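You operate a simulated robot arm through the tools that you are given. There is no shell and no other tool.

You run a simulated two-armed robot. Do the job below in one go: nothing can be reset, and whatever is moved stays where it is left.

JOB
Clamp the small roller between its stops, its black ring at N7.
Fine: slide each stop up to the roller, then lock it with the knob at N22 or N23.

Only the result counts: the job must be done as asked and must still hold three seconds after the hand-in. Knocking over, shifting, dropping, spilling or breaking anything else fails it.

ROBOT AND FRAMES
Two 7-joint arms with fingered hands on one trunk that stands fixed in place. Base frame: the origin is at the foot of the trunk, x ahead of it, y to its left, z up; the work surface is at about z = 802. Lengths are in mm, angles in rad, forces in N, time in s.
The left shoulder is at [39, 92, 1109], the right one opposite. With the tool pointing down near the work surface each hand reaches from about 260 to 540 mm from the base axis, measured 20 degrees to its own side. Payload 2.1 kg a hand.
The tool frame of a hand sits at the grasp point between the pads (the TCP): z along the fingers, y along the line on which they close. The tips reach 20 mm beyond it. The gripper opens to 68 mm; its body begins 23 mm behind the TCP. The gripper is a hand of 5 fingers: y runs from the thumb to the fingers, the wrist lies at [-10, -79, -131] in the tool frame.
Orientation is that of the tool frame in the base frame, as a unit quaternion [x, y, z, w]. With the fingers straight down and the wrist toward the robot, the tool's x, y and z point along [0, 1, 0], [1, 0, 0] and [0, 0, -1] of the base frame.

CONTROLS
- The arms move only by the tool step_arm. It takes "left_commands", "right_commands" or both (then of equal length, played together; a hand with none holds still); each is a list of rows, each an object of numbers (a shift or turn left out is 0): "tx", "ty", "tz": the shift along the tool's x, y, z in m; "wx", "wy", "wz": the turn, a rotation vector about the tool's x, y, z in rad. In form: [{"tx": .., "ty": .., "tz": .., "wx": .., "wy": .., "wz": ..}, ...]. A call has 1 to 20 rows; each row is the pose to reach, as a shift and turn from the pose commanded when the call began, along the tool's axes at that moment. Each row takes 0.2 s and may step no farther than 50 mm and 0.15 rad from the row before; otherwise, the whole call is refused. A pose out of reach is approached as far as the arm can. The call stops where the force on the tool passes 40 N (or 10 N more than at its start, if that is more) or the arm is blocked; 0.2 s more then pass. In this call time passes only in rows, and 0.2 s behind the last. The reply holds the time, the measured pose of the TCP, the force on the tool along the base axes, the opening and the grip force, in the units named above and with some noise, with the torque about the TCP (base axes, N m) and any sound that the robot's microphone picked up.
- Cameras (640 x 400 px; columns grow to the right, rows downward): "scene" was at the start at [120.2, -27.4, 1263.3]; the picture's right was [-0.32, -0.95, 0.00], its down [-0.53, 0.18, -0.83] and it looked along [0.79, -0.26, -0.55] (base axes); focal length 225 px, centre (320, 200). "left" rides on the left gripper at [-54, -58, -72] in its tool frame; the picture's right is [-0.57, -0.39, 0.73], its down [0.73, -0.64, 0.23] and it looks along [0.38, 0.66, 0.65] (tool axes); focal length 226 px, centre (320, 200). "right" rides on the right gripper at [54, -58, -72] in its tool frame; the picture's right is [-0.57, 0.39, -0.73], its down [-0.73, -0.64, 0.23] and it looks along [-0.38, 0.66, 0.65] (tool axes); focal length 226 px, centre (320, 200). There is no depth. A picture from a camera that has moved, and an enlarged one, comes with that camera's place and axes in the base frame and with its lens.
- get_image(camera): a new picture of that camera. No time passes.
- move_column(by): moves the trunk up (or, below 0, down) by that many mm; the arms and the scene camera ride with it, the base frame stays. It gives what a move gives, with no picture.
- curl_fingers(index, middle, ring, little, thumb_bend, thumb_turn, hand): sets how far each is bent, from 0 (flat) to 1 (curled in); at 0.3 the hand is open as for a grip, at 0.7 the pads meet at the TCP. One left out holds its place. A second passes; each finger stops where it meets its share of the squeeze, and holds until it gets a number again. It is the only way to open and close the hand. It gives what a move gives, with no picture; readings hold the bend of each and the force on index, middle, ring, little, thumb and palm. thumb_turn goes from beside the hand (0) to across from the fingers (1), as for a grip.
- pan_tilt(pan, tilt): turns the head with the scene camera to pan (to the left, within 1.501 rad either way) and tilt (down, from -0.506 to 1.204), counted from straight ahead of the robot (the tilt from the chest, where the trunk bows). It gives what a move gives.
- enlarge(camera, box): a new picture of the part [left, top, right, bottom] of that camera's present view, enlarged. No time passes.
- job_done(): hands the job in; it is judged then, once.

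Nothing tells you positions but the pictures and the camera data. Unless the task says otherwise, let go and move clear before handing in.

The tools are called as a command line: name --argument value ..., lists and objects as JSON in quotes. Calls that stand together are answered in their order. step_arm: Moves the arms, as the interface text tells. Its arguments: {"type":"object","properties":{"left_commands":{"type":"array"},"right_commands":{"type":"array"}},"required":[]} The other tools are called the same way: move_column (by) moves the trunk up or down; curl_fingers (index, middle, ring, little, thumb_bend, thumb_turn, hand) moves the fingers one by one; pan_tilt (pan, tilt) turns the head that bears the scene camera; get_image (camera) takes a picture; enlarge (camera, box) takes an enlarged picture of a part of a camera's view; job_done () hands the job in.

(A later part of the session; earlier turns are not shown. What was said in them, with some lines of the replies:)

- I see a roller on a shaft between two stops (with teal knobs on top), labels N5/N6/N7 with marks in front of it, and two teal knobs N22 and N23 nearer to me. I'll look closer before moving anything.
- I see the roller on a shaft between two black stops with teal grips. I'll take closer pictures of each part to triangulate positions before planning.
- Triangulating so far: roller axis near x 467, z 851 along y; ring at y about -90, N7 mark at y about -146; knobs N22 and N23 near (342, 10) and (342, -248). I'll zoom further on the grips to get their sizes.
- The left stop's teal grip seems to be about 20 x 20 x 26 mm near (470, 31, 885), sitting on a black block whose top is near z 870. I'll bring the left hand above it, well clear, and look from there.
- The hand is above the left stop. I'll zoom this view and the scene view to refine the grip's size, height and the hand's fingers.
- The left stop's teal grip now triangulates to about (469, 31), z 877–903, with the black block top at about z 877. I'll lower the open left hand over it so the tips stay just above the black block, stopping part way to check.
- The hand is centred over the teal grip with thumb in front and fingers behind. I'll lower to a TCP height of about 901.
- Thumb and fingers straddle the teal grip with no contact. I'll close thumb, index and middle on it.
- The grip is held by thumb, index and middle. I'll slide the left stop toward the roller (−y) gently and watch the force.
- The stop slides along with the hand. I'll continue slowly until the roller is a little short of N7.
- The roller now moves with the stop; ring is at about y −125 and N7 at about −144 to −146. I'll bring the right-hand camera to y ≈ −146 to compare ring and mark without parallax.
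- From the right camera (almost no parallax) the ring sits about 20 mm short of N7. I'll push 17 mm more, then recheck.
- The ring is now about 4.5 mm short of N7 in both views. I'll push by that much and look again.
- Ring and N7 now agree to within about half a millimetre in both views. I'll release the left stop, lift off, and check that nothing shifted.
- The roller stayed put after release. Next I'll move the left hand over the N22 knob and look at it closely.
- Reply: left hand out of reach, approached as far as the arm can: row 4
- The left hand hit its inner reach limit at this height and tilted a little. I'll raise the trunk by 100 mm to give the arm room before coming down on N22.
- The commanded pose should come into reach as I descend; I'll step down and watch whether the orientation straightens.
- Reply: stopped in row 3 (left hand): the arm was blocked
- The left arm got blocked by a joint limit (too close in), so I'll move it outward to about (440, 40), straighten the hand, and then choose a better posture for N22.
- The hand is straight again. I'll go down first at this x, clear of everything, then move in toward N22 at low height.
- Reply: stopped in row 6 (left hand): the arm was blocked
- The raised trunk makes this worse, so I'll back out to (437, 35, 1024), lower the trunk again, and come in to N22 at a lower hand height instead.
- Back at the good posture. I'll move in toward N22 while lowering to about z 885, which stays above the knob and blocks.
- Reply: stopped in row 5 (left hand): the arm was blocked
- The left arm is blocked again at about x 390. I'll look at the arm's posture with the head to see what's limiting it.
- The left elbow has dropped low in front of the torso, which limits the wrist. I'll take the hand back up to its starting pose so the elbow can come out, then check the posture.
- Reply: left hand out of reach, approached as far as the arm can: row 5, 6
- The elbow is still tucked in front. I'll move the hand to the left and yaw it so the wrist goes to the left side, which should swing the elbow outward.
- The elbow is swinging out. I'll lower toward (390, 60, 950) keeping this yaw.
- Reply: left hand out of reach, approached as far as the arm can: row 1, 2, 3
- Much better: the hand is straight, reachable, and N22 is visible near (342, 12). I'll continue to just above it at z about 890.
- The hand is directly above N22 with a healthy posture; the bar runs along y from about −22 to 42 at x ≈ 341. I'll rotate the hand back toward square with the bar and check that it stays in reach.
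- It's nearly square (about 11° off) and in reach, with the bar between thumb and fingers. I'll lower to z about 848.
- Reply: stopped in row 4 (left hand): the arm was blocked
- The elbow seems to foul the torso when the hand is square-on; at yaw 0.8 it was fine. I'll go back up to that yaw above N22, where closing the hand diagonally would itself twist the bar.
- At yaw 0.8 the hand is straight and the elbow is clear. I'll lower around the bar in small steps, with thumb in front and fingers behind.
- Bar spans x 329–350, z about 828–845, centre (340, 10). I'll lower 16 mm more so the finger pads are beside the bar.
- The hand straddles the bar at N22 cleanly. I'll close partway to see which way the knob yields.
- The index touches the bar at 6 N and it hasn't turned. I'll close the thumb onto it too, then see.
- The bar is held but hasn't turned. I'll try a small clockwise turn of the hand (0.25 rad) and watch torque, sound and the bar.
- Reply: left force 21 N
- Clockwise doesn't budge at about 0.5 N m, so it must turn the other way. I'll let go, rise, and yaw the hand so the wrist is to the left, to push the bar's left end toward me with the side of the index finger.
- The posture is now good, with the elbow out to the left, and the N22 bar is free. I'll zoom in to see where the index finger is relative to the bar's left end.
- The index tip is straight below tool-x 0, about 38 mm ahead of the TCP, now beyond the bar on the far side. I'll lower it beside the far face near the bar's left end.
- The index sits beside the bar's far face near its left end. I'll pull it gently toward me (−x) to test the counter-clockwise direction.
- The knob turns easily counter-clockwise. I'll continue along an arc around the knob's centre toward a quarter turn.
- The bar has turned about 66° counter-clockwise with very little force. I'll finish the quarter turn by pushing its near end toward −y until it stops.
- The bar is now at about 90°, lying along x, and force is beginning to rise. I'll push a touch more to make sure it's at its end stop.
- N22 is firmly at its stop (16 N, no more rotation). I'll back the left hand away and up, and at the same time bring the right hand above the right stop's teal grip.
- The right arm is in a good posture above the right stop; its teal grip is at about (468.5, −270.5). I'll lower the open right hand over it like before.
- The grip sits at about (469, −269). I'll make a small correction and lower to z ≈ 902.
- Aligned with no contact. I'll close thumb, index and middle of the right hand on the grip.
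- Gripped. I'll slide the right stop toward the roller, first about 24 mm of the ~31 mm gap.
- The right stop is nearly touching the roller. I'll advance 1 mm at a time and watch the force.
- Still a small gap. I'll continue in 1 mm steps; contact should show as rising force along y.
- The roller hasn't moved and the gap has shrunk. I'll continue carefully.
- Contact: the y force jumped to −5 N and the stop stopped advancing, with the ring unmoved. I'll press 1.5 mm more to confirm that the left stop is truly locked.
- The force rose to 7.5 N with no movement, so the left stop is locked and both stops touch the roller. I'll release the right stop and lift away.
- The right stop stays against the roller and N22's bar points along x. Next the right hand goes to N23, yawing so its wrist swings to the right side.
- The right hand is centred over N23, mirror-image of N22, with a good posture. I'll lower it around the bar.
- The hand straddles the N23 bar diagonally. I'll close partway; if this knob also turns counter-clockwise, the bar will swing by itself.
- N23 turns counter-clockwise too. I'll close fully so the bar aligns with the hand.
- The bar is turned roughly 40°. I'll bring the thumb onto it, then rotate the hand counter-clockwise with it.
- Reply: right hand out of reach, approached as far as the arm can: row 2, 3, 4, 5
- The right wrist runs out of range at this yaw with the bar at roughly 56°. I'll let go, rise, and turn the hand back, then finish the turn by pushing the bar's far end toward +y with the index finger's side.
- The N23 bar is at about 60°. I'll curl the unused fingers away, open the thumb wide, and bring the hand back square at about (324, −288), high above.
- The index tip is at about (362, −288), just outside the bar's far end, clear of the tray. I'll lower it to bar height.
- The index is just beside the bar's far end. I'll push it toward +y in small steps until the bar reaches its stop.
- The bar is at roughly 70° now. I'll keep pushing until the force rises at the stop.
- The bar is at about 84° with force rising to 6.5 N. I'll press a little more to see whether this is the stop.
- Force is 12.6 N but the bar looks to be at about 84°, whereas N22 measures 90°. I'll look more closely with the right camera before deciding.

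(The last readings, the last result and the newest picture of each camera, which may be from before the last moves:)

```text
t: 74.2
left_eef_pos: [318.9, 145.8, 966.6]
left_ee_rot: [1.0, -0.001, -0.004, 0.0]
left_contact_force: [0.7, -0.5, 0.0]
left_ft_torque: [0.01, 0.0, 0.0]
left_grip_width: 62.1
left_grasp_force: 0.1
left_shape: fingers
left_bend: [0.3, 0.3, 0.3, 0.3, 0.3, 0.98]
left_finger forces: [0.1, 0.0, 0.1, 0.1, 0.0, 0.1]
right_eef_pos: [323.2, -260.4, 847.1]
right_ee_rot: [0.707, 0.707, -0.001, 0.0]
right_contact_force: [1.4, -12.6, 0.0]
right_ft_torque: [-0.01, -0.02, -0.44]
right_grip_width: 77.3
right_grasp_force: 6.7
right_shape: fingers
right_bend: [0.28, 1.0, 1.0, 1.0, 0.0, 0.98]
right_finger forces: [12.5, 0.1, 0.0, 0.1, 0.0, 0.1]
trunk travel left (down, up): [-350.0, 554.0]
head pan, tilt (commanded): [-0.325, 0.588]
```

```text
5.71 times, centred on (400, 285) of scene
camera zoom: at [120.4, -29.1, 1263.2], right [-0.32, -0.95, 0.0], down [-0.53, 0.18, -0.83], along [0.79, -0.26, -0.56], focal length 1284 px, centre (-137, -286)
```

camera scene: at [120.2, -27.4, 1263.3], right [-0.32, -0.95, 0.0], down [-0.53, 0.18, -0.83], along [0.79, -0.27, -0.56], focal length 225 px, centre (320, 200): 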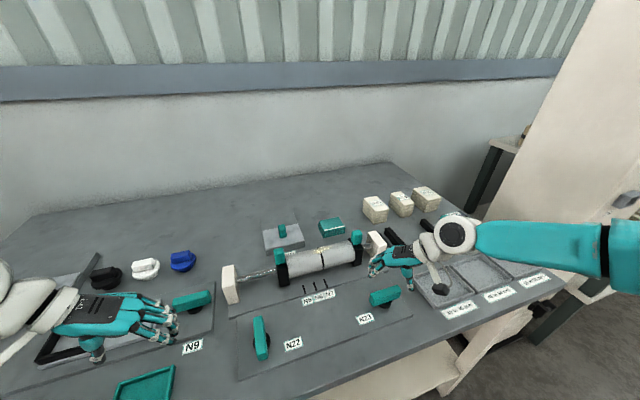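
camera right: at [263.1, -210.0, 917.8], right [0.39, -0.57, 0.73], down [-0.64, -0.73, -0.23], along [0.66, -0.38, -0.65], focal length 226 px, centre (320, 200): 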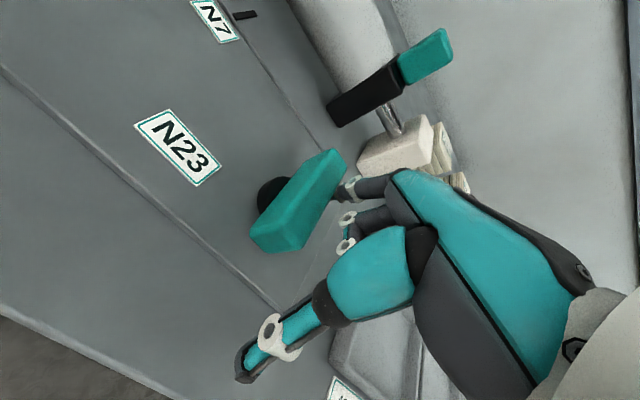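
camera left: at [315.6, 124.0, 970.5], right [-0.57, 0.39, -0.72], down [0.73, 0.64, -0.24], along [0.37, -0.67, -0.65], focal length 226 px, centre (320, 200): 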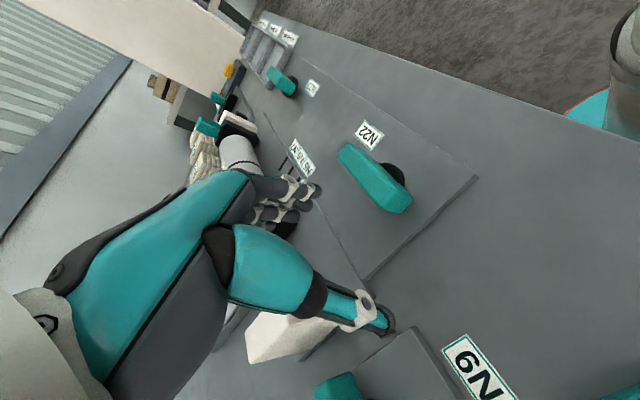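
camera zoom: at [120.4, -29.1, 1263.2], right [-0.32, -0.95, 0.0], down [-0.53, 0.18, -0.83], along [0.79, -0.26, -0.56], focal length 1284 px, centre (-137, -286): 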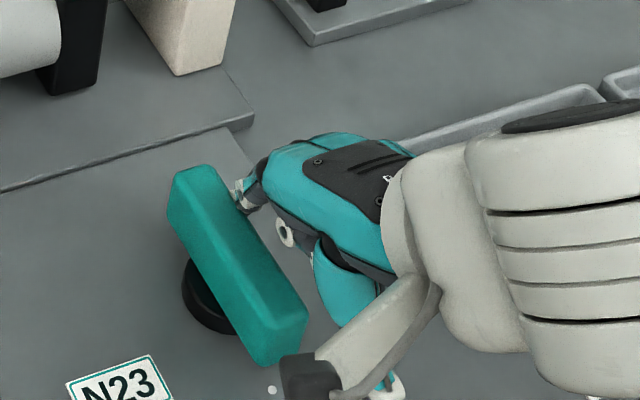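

Measuring both edges of the bar gives about 88–90°, so it's probably on its stop. I'll press slightly harder once more and compare the same view.

step_arm --right_commands '[{"tx": 0.0015}, {"tx": 0.003}, {"tx": 0.0045}]'

enlarge --camera "scene" --box '[360, 250, 440, 320]'

enlarge --camera "right" --box '[200, 100, 380, 280]'

```text
t: 75.0
left_eef_pos: [318.7, 143.7, 965.9]
left_ee_rot: [1.0, -0.002, -0.003, -0.002]
left_contact_force: [0.3, -0.1, -0.5]
left_ft_torque: [0.0, 0.0, 0.02]
left_grip_width: 62.1
left_grasp_force: 0.0
left_shape: fingers
left_bend: [0.3, 0.3, 0.3, 0.3, 0.3, 0.98]
left_finger forces: [0.0, 0.1, 0.0, 0.0, 0.0, 0.0]
right_eef_pos: [322.6, -258.4, 846.1]
right_ee_rot: [0.709, 0.706, 0.0, 0.001]
right_contact_force: [0.0, -36.8, 4.1]
right_ft_torque: [-0.04, -0.13, -1.35]
right_grip_width: 78.0
right_grasp_force: 17.9
right_shape: fingers
right_bend: [0.27, 1.0, 1.0, 1.0, 0.0, 0.98]
right_finger forces: [36.4, 0.0, 0.1, 0.0, 0.1, 0.0]
trunk travel left (down, up): [-350.0, 554.0]
head pan, tilt (commanded): [-0.325, 0.588]
```

```text
5.71 times, centred on (400, 285) of scene
camera zoom: at [119.8, -32.1, 1263.2], right [-0.32, -0.95, 0.0], down [-0.53, 0.18, -0.83], along [0.79, -0.26, -0.56], focal length 1284 px, centre (-137, -286)
```

zoom: 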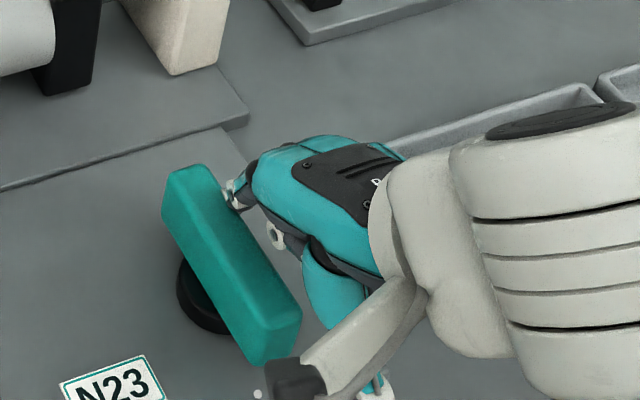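

```text
2.22 times, centred on (290, 190) of right
camera zoom: at [263.0, -204.6, 917.4], right [0.38, -0.57, 0.73], down [-0.64, -0.73, -0.23], along [0.66, -0.38, -0.65], focal length 502 px, centre (387, 222)
```

zoom: 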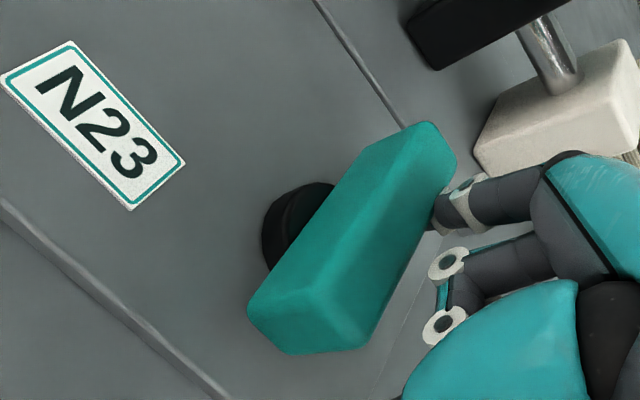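

36.8 N with no further rotation: N23 is definitely on its stop. I'll back the finger off, lift the right hand clear, and put its camera at y ≈ −146 to check ring and stops.

step_arm --right_commands '[{"tx": -0.008}, {"tx": -0.02}, {"tx": -0.025, "tz": -0.03}, {"tx": -0.025, "tz": -0.07}, {"tx": -0.025, "tz": -0.11}]'

get_image --camera "scene"

enlarge --camera "scene" --box '[220, 210, 420, 350]'

```text
t: 76.2
left_eef_pos: [317.6, 148.0, 967.0]
left_ee_rot: [1.0, -0.001, -0.002, 0.001]
left_contact_force: [-0.7, 0.7, 0.6]
left_ft_torque: [0.0, -0.02, 0.02]
left_grip_width: 61.9
left_grasp_force: 0.0
left_shape: fingers
left_bend: [0.3, 0.3, 0.3, 0.3, 0.3, 0.98]
left_finger forces: [0.0, 0.1, 0.0, 0.1, 0.0, 0.1]
right_eef_pos: [322.3, -280.7, 956.4]
right_ee_rot: [0.707, 0.707, -0.002, -0.001]
right_contact_force: [-0.5, -0.4, 0.0]
right_ft_torque: [0.03, 0.0, 0.03]
right_grip_width: 75.0
right_grasp_force: 0.2
right_shape: fingers
right_bend: [0.3, 1.0, 1.0, 1.0, 0.0, 0.98]
right_finger forces: [0.1, 0.0, 0.0, 0.0, 0.0, 0.1]
trunk travel left (down, up): [-350.0, 554.0]
head pan, tilt (commanded): [-0.325, 0.588]
```

```text
taken
camera scene: at [120.1, -27.4, 1263.3], right [-0.32, -0.95, 0.0], down [-0.53, 0.18, -0.83], along [0.79, -0.26, -0.56], focal length 225 px, centre (320, 200)
```

scene: 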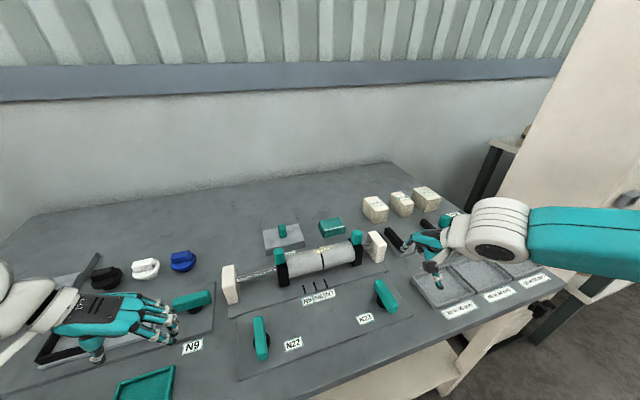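

```text
2.86 times, centred on (320, 280) of scene
camera zoom: at [120.1, -27.4, 1263.3], right [-0.32, -0.95, 0.0], down [-0.53, 0.18, -0.83], along [0.79, -0.26, -0.56], focal length 642 px, centre (320, -29)
```

zoom: 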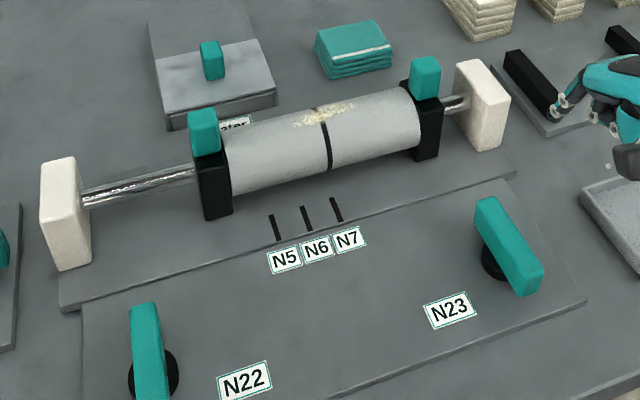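

Both knobs are turned fully. I'll verify the right stop is really locked by gripping it once more and tugging very lightly outward; first re-open the hand and go above it.

curl_fingers --hand "right" --index 0.3 --middle 0.3 --ring 0.3 --little 0.3 --thumb_bend 0.3

step_arm --right_commands '[{"tz": -0.045}, {"tx": 0.01, "ty": 0.03, "tz": -0.048}, {"tx": 0.02, "ty": 0.06, "tz": -0.048}, {"tx": 0.03, "ty": 0.09, "tz": -0.048}, {"tx": 0.04, "ty": 0.12, "tz": -0.048}, {"tx": 0.046, "ty": 0.147, "tz": -0.048}]'

get_image --camera "right"

```text
t: 77.2
left_eef_pos: [317.4, 145.4, 966.3]
left_ee_rot: [1.0, -0.001, -0.004, 0.0]
left_contact_force: [0.0, 0.3, 0.2]
left_ft_torque: [-0.04, -0.02, -0.03]
left_grip_width: 62.0
left_grasp_force: 0.0
left_shape: fingers
left_bend: [0.3, 0.3, 0.3, 0.3, 0.3, 0.98]
left_finger forces: [0.0, 0.0, 0.0, 0.0, 0.0, 0.0]
right_eef_pos: [321.6, -281.2, 957.9]
right_ee_rot: [0.707, 0.707, 0.0, 0.0]
right_contact_force: [-0.4, 0.3, 0.8]
right_ft_torque: [0.0, 0.02, 0.01]
right_grip_width: 62.6
right_grasp_force: 0.0
right_shape: fingers
right_bend: [0.3, 0.3, 0.3, 0.3, 0.3, 0.98]
right_finger forces: [0.0, 0.0, 0.1, 0.1, 0.1, 0.1]
trunk travel left (down, up): [-350.0, 554.0]
head pan, tilt (commanded): [-0.325, 0.588]
```

```text
t: 78.6
left_eef_pos: [317.1, 146.9, 966.4]
left_ee_rot: [1.0, -0.001, -0.004, 0.0]
left_contact_force: [0.3, 0.7, 0.5]
left_ft_torque: [0.01, 0.0, 0.02]
left_grip_width: 62.0
left_grasp_force: 0.0
left_shape: fingers
left_bend: [0.3, 0.3, 0.3, 0.3, 0.3, 0.98]
left_finger forces: [0.1, 0.1, 0.0, 0.1, 0.0, 0.0]
right_eef_pos: [471.8, -232.5, 1004.1]
right_ee_rot: [0.708, 0.707, 0.001, -0.001]
right_contact_force: [-0.5, 0.7, -0.4]
right_ft_torque: [-0.02, 0.0, 0.02]
right_grip_width: 62.9
right_grasp_force: 0.1
right_shape: fingers
right_bend: [0.3, 0.3, 0.3, 0.3, 0.3, 0.98]
right_finger forces: [0.0, 0.1, 0.1, 0.0, 0.0, 0.0]
trunk travel left (down, up): [-350.0, 554.0]
head pan, tilt (commanded): [-0.325, 0.588]
```

```text
taken
camera right: at [411.5, -179.6, 1075.3], right [0.39, -0.57, 0.73], down [-0.64, -0.73, -0.23], along [0.66, -0.38, -0.65], focal length 226 px, centre (320, 200)
```

right: 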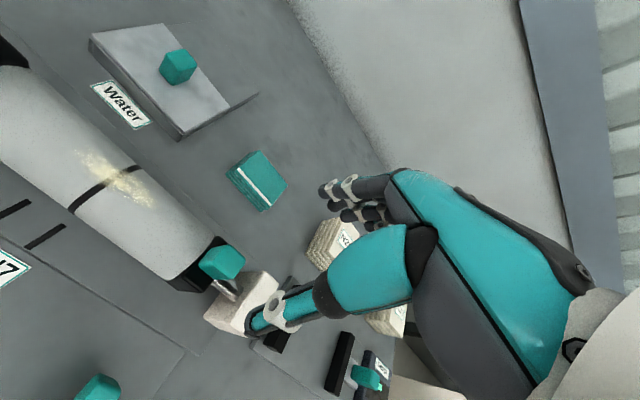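

The grip is below at about (468, −238). I'll lower onto it as before.

step_arm --right_commands '[{"tx": -0.0045, "ty": -0.002, "tz": 0.025}, {"tx": -0.0045, "ty": -0.002, "tz": 0.05}, {"tx": -0.0045, "ty": -0.002, "tz": 0.075}, {"tx": -0.0045, "ty": -0.002, "tz": 0.09}, {"tx": -0.0045, "ty": -0.002, "tz": 0.101}]'

get_image --camera "right"

```text
t: 79.8
left_eef_pos: [318.5, 146.9, 965.6]
left_ee_rot: [1.0, -0.001, -0.004, 0.002]
left_contact_force: [-0.3, 0.3, -0.4]
left_ft_torque: [-0.01, -0.02, -0.01]
left_grip_width: 62.1
left_grasp_force: 0.0
left_shape: fingers
left_bend: [0.3, 0.3, 0.3, 0.3, 0.3, 0.98]
left_finger forces: [0.0, 0.0, 0.1, 0.0, 0.0, 0.0]
right_eef_pos: [467.2, -237.7, 904.7]
right_ee_rot: [0.707, 0.708, 0.0, 0.0]
right_contact_force: [-0.6, 0.1, -0.4]
right_ft_torque: [0.0, 0.03, 0.01]
right_grip_width: 62.8
right_grasp_force: 0.0
right_shape: fingers
right_bend: [0.3, 0.3, 0.3, 0.3, 0.3, 0.98]
right_finger forces: [0.0, 0.0, 0.0, 0.0, 0.1, 0.0]
trunk travel left (down, up): [-350.0, 554.0]
head pan, tilt (commanded): [-0.325, 0.588]
```

```text
taken
camera right: at [408.8, -184.7, 975.6], right [0.39, -0.57, 0.73], down [-0.64, -0.73, -0.23], along [0.66, -0.38, -0.65], focal length 226 px, centre (320, 200)
```

right: 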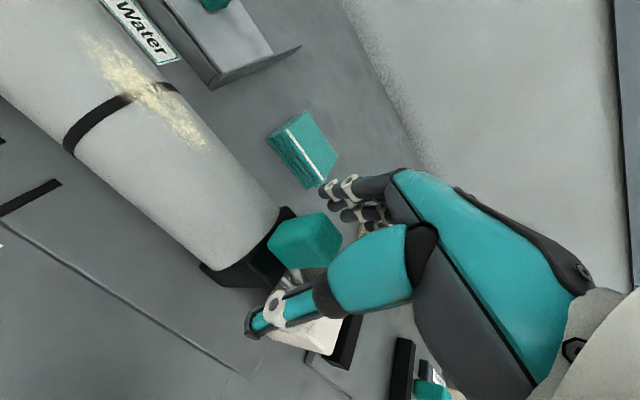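

Aligned. I'll close on the grip and then tug outward 1.5 mm to see whether the stop holds.

curl_fingers --hand "right" --index 0.7 --middle 0.7 --thumb_bend 0.7

step_arm --right_commands '[{"tx": -0.0008}, {"tx": -0.0015}, {"tx": -0.0022}]'

enlarge --camera "scene" --box '[330, 220, 390, 280]'

enlarge --camera "right" --box '[180, 180, 300, 300]'

```text
t: 80.8
left_eef_pos: [318.1, 147.3, 967.3]
left_ee_rot: [1.0, -0.001, -0.004, 0.001]
left_contact_force: [0.2, 0.6, -0.6]
left_ft_torque: [-0.01, 0.04, 0.02]
left_grip_width: 62.2
left_grasp_force: 0.1
left_shape: fingers
left_bend: [0.3, 0.3, 0.3, 0.3, 0.3, 0.98]
left_finger forces: [0.0, 0.0, 0.1, 0.0, 0.0, 0.0]
right_eef_pos: [468.6, -239.0, 905.1]
right_ee_rot: [0.707, 0.707, 0.0, 0.0]
right_contact_force: [6.7, 0.0, 0.6]
right_ft_torque: [-0.03, -0.12, 0.0]
right_grip_width: 11.4
right_grasp_force: 6.1
right_shape: fingers
right_bend: [0.59, 0.61, 0.3, 0.3, 0.62, 0.98]
right_finger forces: [4.5, 4.7, 0.1, 0.0, 2.9, 0.1]
trunk travel left (down, up): [-350.0, 554.0]
head pan, tilt (commanded): [-0.325, 0.588]
```

```text
t: 81.6
left_eef_pos: [319.0, 147.3, 966.9]
left_ee_rot: [1.0, -0.001, -0.004, 0.001]
left_contact_force: [0.7, -0.5, 0.7]
left_ft_torque: [0.01, -0.04, -0.01]
left_grip_width: 62.2
left_grasp_force: 0.0
left_shape: fingers
left_bend: [0.3, 0.3, 0.3, 0.3, 0.3, 0.98]
left_finger forces: [0.0, 0.1, 0.1, 0.1, 0.0, 0.0]
right_eef_pos: [468.9, -239.2, 904.1]
right_ee_rot: [0.706, 0.708, 0.0, 0.0]
right_contact_force: [7.8, 3.0, 0.7]
right_ft_torque: [0.03, -0.16, 0.03]
right_grip_width: 11.2
right_grasp_force: 6.5
right_shape: fingers
right_bend: [0.59, 0.61, 0.3, 0.3, 0.63, 0.97]
right_finger forces: [4.9, 5.5, 0.0, 0.0, 2.5, 0.0]
trunk travel left (down, up): [-350.0, 554.0]
head pan, tilt (commanded): [-0.325, 0.588]
```

```text
6.67 times, centred on (360, 250) of scene
camera zoom: at [121.2, -26.9, 1263.2], right [-0.32, -0.95, 0.0], down [-0.53, 0.18, -0.83], along [0.79, -0.27, -0.56], focal length 1498 px, centre (53, -133)
```

zoom: 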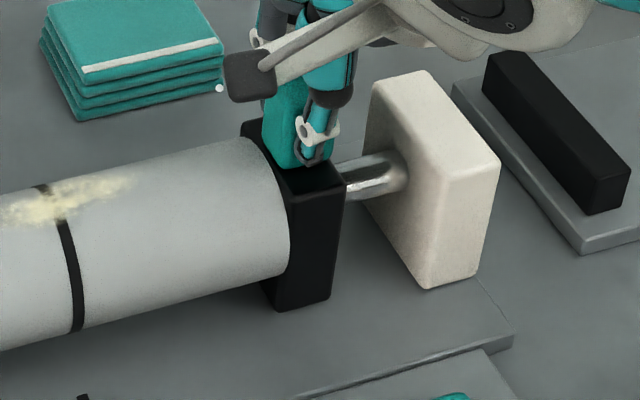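

```text
3.33 times, centred on (240, 240) of right
camera zoom: at [409.0, -185.7, 975.7], right [0.39, -0.57, 0.73], down [-0.64, -0.73, -0.23], along [0.66, -0.38, -0.65], focal length 754 px, centre (587, 67)
```

zoom: 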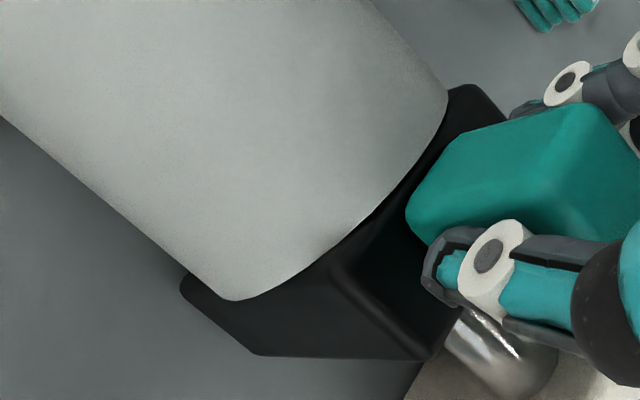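

The stop resists (3 N, no movement). A slightly stronger tug to be sure, then I'll let go.

step_arm --right_commands '[{"tx": -0.001}, {"tx": -0.002}, {"tx": -0.003}]'

enlarge --camera "scene" --box '[330, 220, 390, 280]'

```text
t: 82.4
left_eef_pos: [318.4, 147.9, 965.4]
left_ee_rot: [1.0, -0.001, -0.003, 0.001]
left_contact_force: [0.1, -0.5, -1.0]
left_ft_torque: [0.02, 0.02, 0.02]
left_grip_width: 62.1
left_grasp_force: 0.1
left_shape: fingers
left_bend: [0.3, 0.3, 0.3, 0.3, 0.3, 0.98]
left_finger forces: [0.0, 0.1, 0.0, 0.0, 0.0, 0.0]
right_eef_pos: [468.0, -241.4, 904.5]
right_ee_rot: [0.706, 0.708, 0.0, -0.001]
right_contact_force: [6.7, 8.5, 2.0]
right_ft_torque: [0.11, -0.14, 0.05]
right_grip_width: 11.1
right_grasp_force: 6.0
right_shape: fingers
right_bend: [0.58, 0.61, 0.3, 0.3, 0.63, 0.96]
right_finger forces: [4.6, 5.0, 0.0, 0.0, 2.8, 0.0]
trunk travel left (down, up): [-350.0, 554.0]
head pan, tilt (commanded): [-0.325, 0.588]
```

```text
6.67 times, centred on (360, 250) of scene
camera zoom: at [121.0, -26.1, 1263.2], right [-0.32, -0.95, 0.0], down [-0.53, 0.18, -0.83], along [0.79, -0.27, -0.56], focal length 1498 px, centre (53, -133)
```

zoom: 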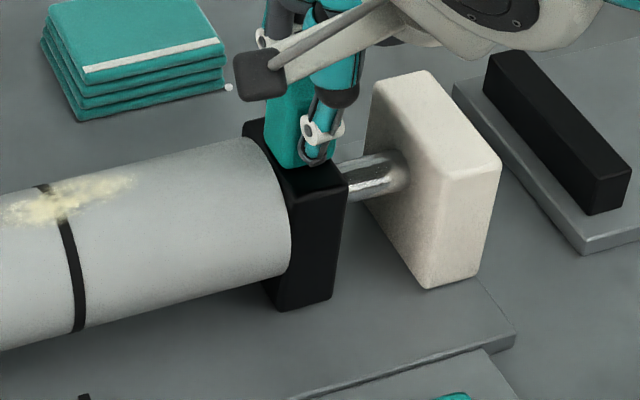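

8.5 N and the stop holds, so it is locked. I'll release, lift clear, and use the right camera at y ≈ −146 for a final check of ring against N7.

curl_fingers --hand "right" --index 0.3 --middle 0.3 --thumb_bend 0.3

step_arm --right_commands '[{"tz": -0.03}, {"tz": -0.07}, {"tz": -0.11}, {"ty": -0.04, "tz": -0.14}, {"ty": -0.08, "tz": -0.16, "tx": 0.015}, {"ty": -0.12, "tz": -0.165, "tx": 0.03}, {"ty": -0.168, "tz": -0.165, "tx": 0.04}]'

enlarge --camera "right" --box '[180, 120, 250, 190]'

get_image --camera "scene"

get_image --camera "right"

```text
t: 83.4
left_eef_pos: [317.3, 148.3, 966.3]
left_ee_rot: [1.0, -0.001, -0.003, 0.001]
left_contact_force: [0.0, 0.1, 0.5]
left_ft_torque: [0.01, 0.02, 0.01]
left_grip_width: 62.0
left_grasp_force: 0.0
left_shape: fingers
left_bend: [0.3, 0.3, 0.3, 0.3, 0.3, 0.98]
left_finger forces: [0.0, 0.0, 0.0, 0.0, 0.1, 0.1]
right_eef_pos: [467.3, -241.5, 904.9]
right_ee_rot: [0.707, 0.707, 0.001, 0.0]
right_contact_force: [1.0, 0.0, -0.4]
right_ft_torque: [0.0, -0.03, -0.02]
right_grip_width: 61.9
right_grasp_force: 0.0
right_shape: fingers
right_bend: [0.3, 0.3, 0.3, 0.3, 0.3, 0.98]
right_finger forces: [0.1, 0.0, 0.0, 0.0, 0.1, 0.0]
trunk travel left (down, up): [-350.0, 554.0]
head pan, tilt (commanded): [-0.325, 0.588]
```

```text
t: 85.0
left_eef_pos: [317.2, 145.7, 966.8]
left_ee_rot: [1.0, -0.002, -0.003, 0.0]
left_contact_force: [0.3, 0.2, -0.2]
left_ft_torque: [-0.02, 0.0, 0.0]
left_grip_width: 62.2
left_grasp_force: 0.0
left_shape: fingers
left_bend: [0.3, 0.3, 0.3, 0.3, 0.3, 0.98]
left_finger forces: [0.0, 0.0, 0.0, 0.0, 0.0, 0.0]
right_eef_pos: [298.7, -200.7, 1069.9]
right_ee_rot: [0.707, 0.707, 0.0, 0.0]
right_contact_force: [-0.5, 0.1, 0.5]
right_ft_torque: [0.01, -0.04, 0.01]
right_grip_width: 62.1
right_grasp_force: 0.1
right_shape: fingers
right_bend: [0.3, 0.3, 0.3, 0.3, 0.3, 0.98]
right_finger forces: [0.0, 0.0, 0.0, 0.1, 0.0, 0.0]
trunk travel left (down, up): [-350.0, 554.0]
head pan, tilt (commanded): [-0.325, 0.588]
```

```text
5.71 times, centred on (215, 155) of right
camera zoom: at [239.4, -147.1, 1140.8], right [0.39, -0.57, 0.73], down [-0.64, -0.73, -0.23], along [0.66, -0.38, -0.65], focal length 1292 px, centre (920, 457)
```

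zoom: 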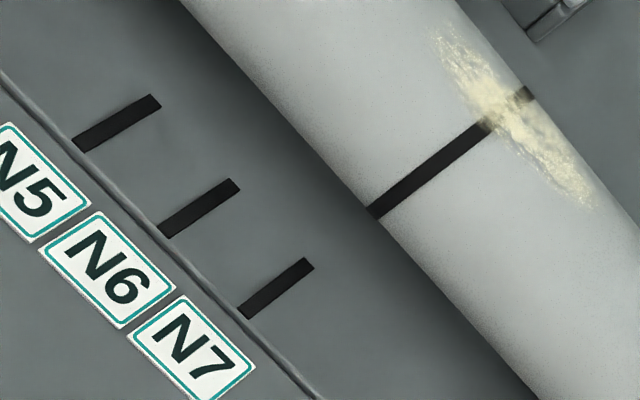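

```text
taken
camera scene: at [120.1, -27.4, 1263.3], right [-0.32, -0.95, 0.0], down [-0.53, 0.18, -0.83], along [0.79, -0.27, -0.56], focal length 225 px, centre (320, 200)
```

scene: 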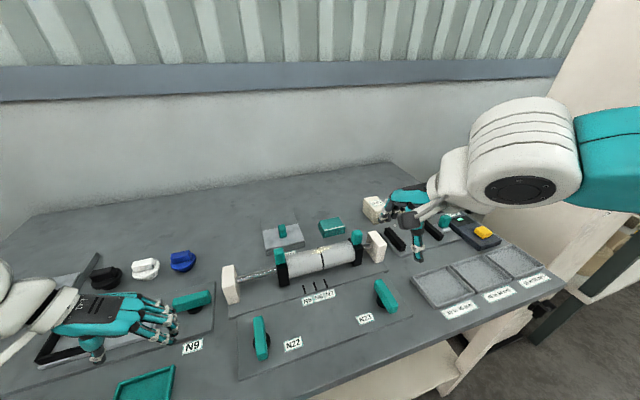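

```text
taken
camera right: at [239.4, -147.1, 1140.8], right [0.39, -0.57, 0.73], down [-0.64, -0.73, -0.23], along [0.66, -0.38, -0.65], focal length 226 px, centre (320, 200)
```

right: 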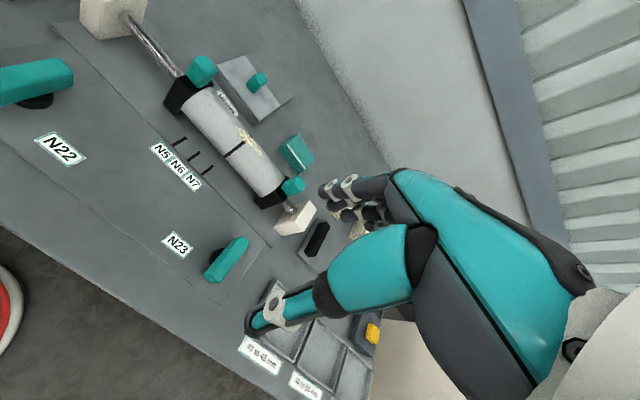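

Ring and N7 line up to within about 0.3 mm. One last close look at both roller ends for gaps and at the overall table.

enlarge --camera "right" --box '[150, 50, 240, 130]'

enlarge --camera "right" --box '[230, 150, 330, 250]'

enlarge --camera "scene" --box '[260, 220, 380, 300]'

```text
5.00 times, centred on (195, 90) of right
camera zoom: at [239.4, -147.1, 1140.8], right [0.39, -0.57, 0.73], down [-0.64, -0.73, -0.23], along [0.66, -0.38, -0.65], focal length 1130 px, centre (945, 750)
```

zoom: 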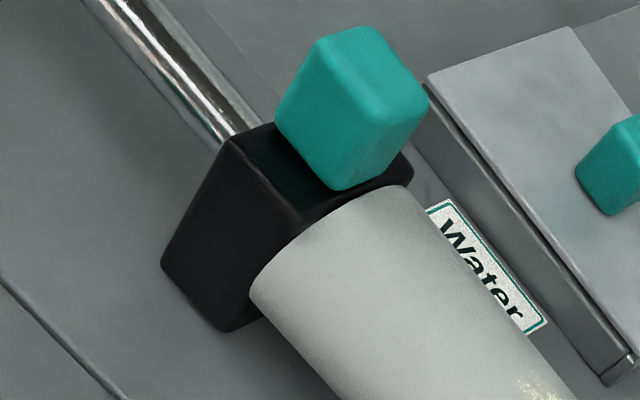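

```text
4.00 times, centred on (280, 200) of right
camera zoom: at [239.4, -147.1, 1140.8], right [0.39, -0.57, 0.73], down [-0.64, -0.73, -0.23], along [0.66, -0.38, -0.65], focal length 904 px, centre (480, 200)
```

zoom: 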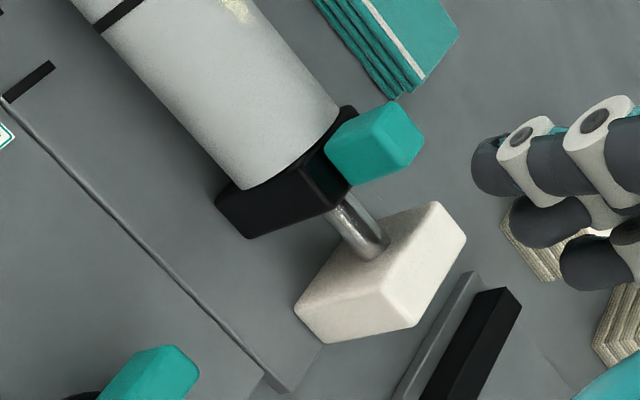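

```text
5.00 times, centred on (320, 260) of scene
camera zoom: at [120.1, -27.4, 1263.3], right [-0.32, -0.95, 0.0], down [-0.53, 0.18, -0.83], along [0.79, -0.27, -0.56], focal length 1124 px, centre (320, -100)
```

zoom: 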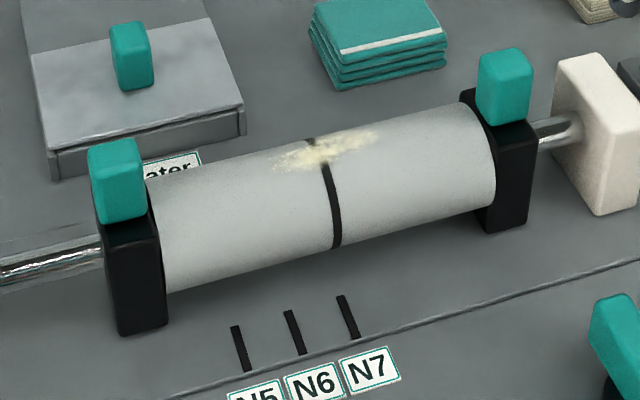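

Both stops are flush against the roller with the ring in line with N7. N22 and N23 are turned to their stops, both hands are clear, and nothing else has moved, so I'm handing the job in.

job_done

```text
The job is handed in.
```

The roller is clamped between its two stops with its black ring at N7, within about 0.3 mm in the last camera view. I've handed the job in; no verdict came back.

- **Stops:** both sit flush against the roller, with no visible gap at either end.
- **Locks:** N22 and N23 each turned counter-clockwise about a quarter turn to a hard stop. Clockwise was blocked at N22.
- **Hold check:** the left stop didn't move when I pressed the right stop against the roller at about 7.5 N. The right stop didn't move under an outward pull of about 8.5 N.
- **Surroundings:** both hands are open and clear of the bench. I saw nothing else moved or knocked over.
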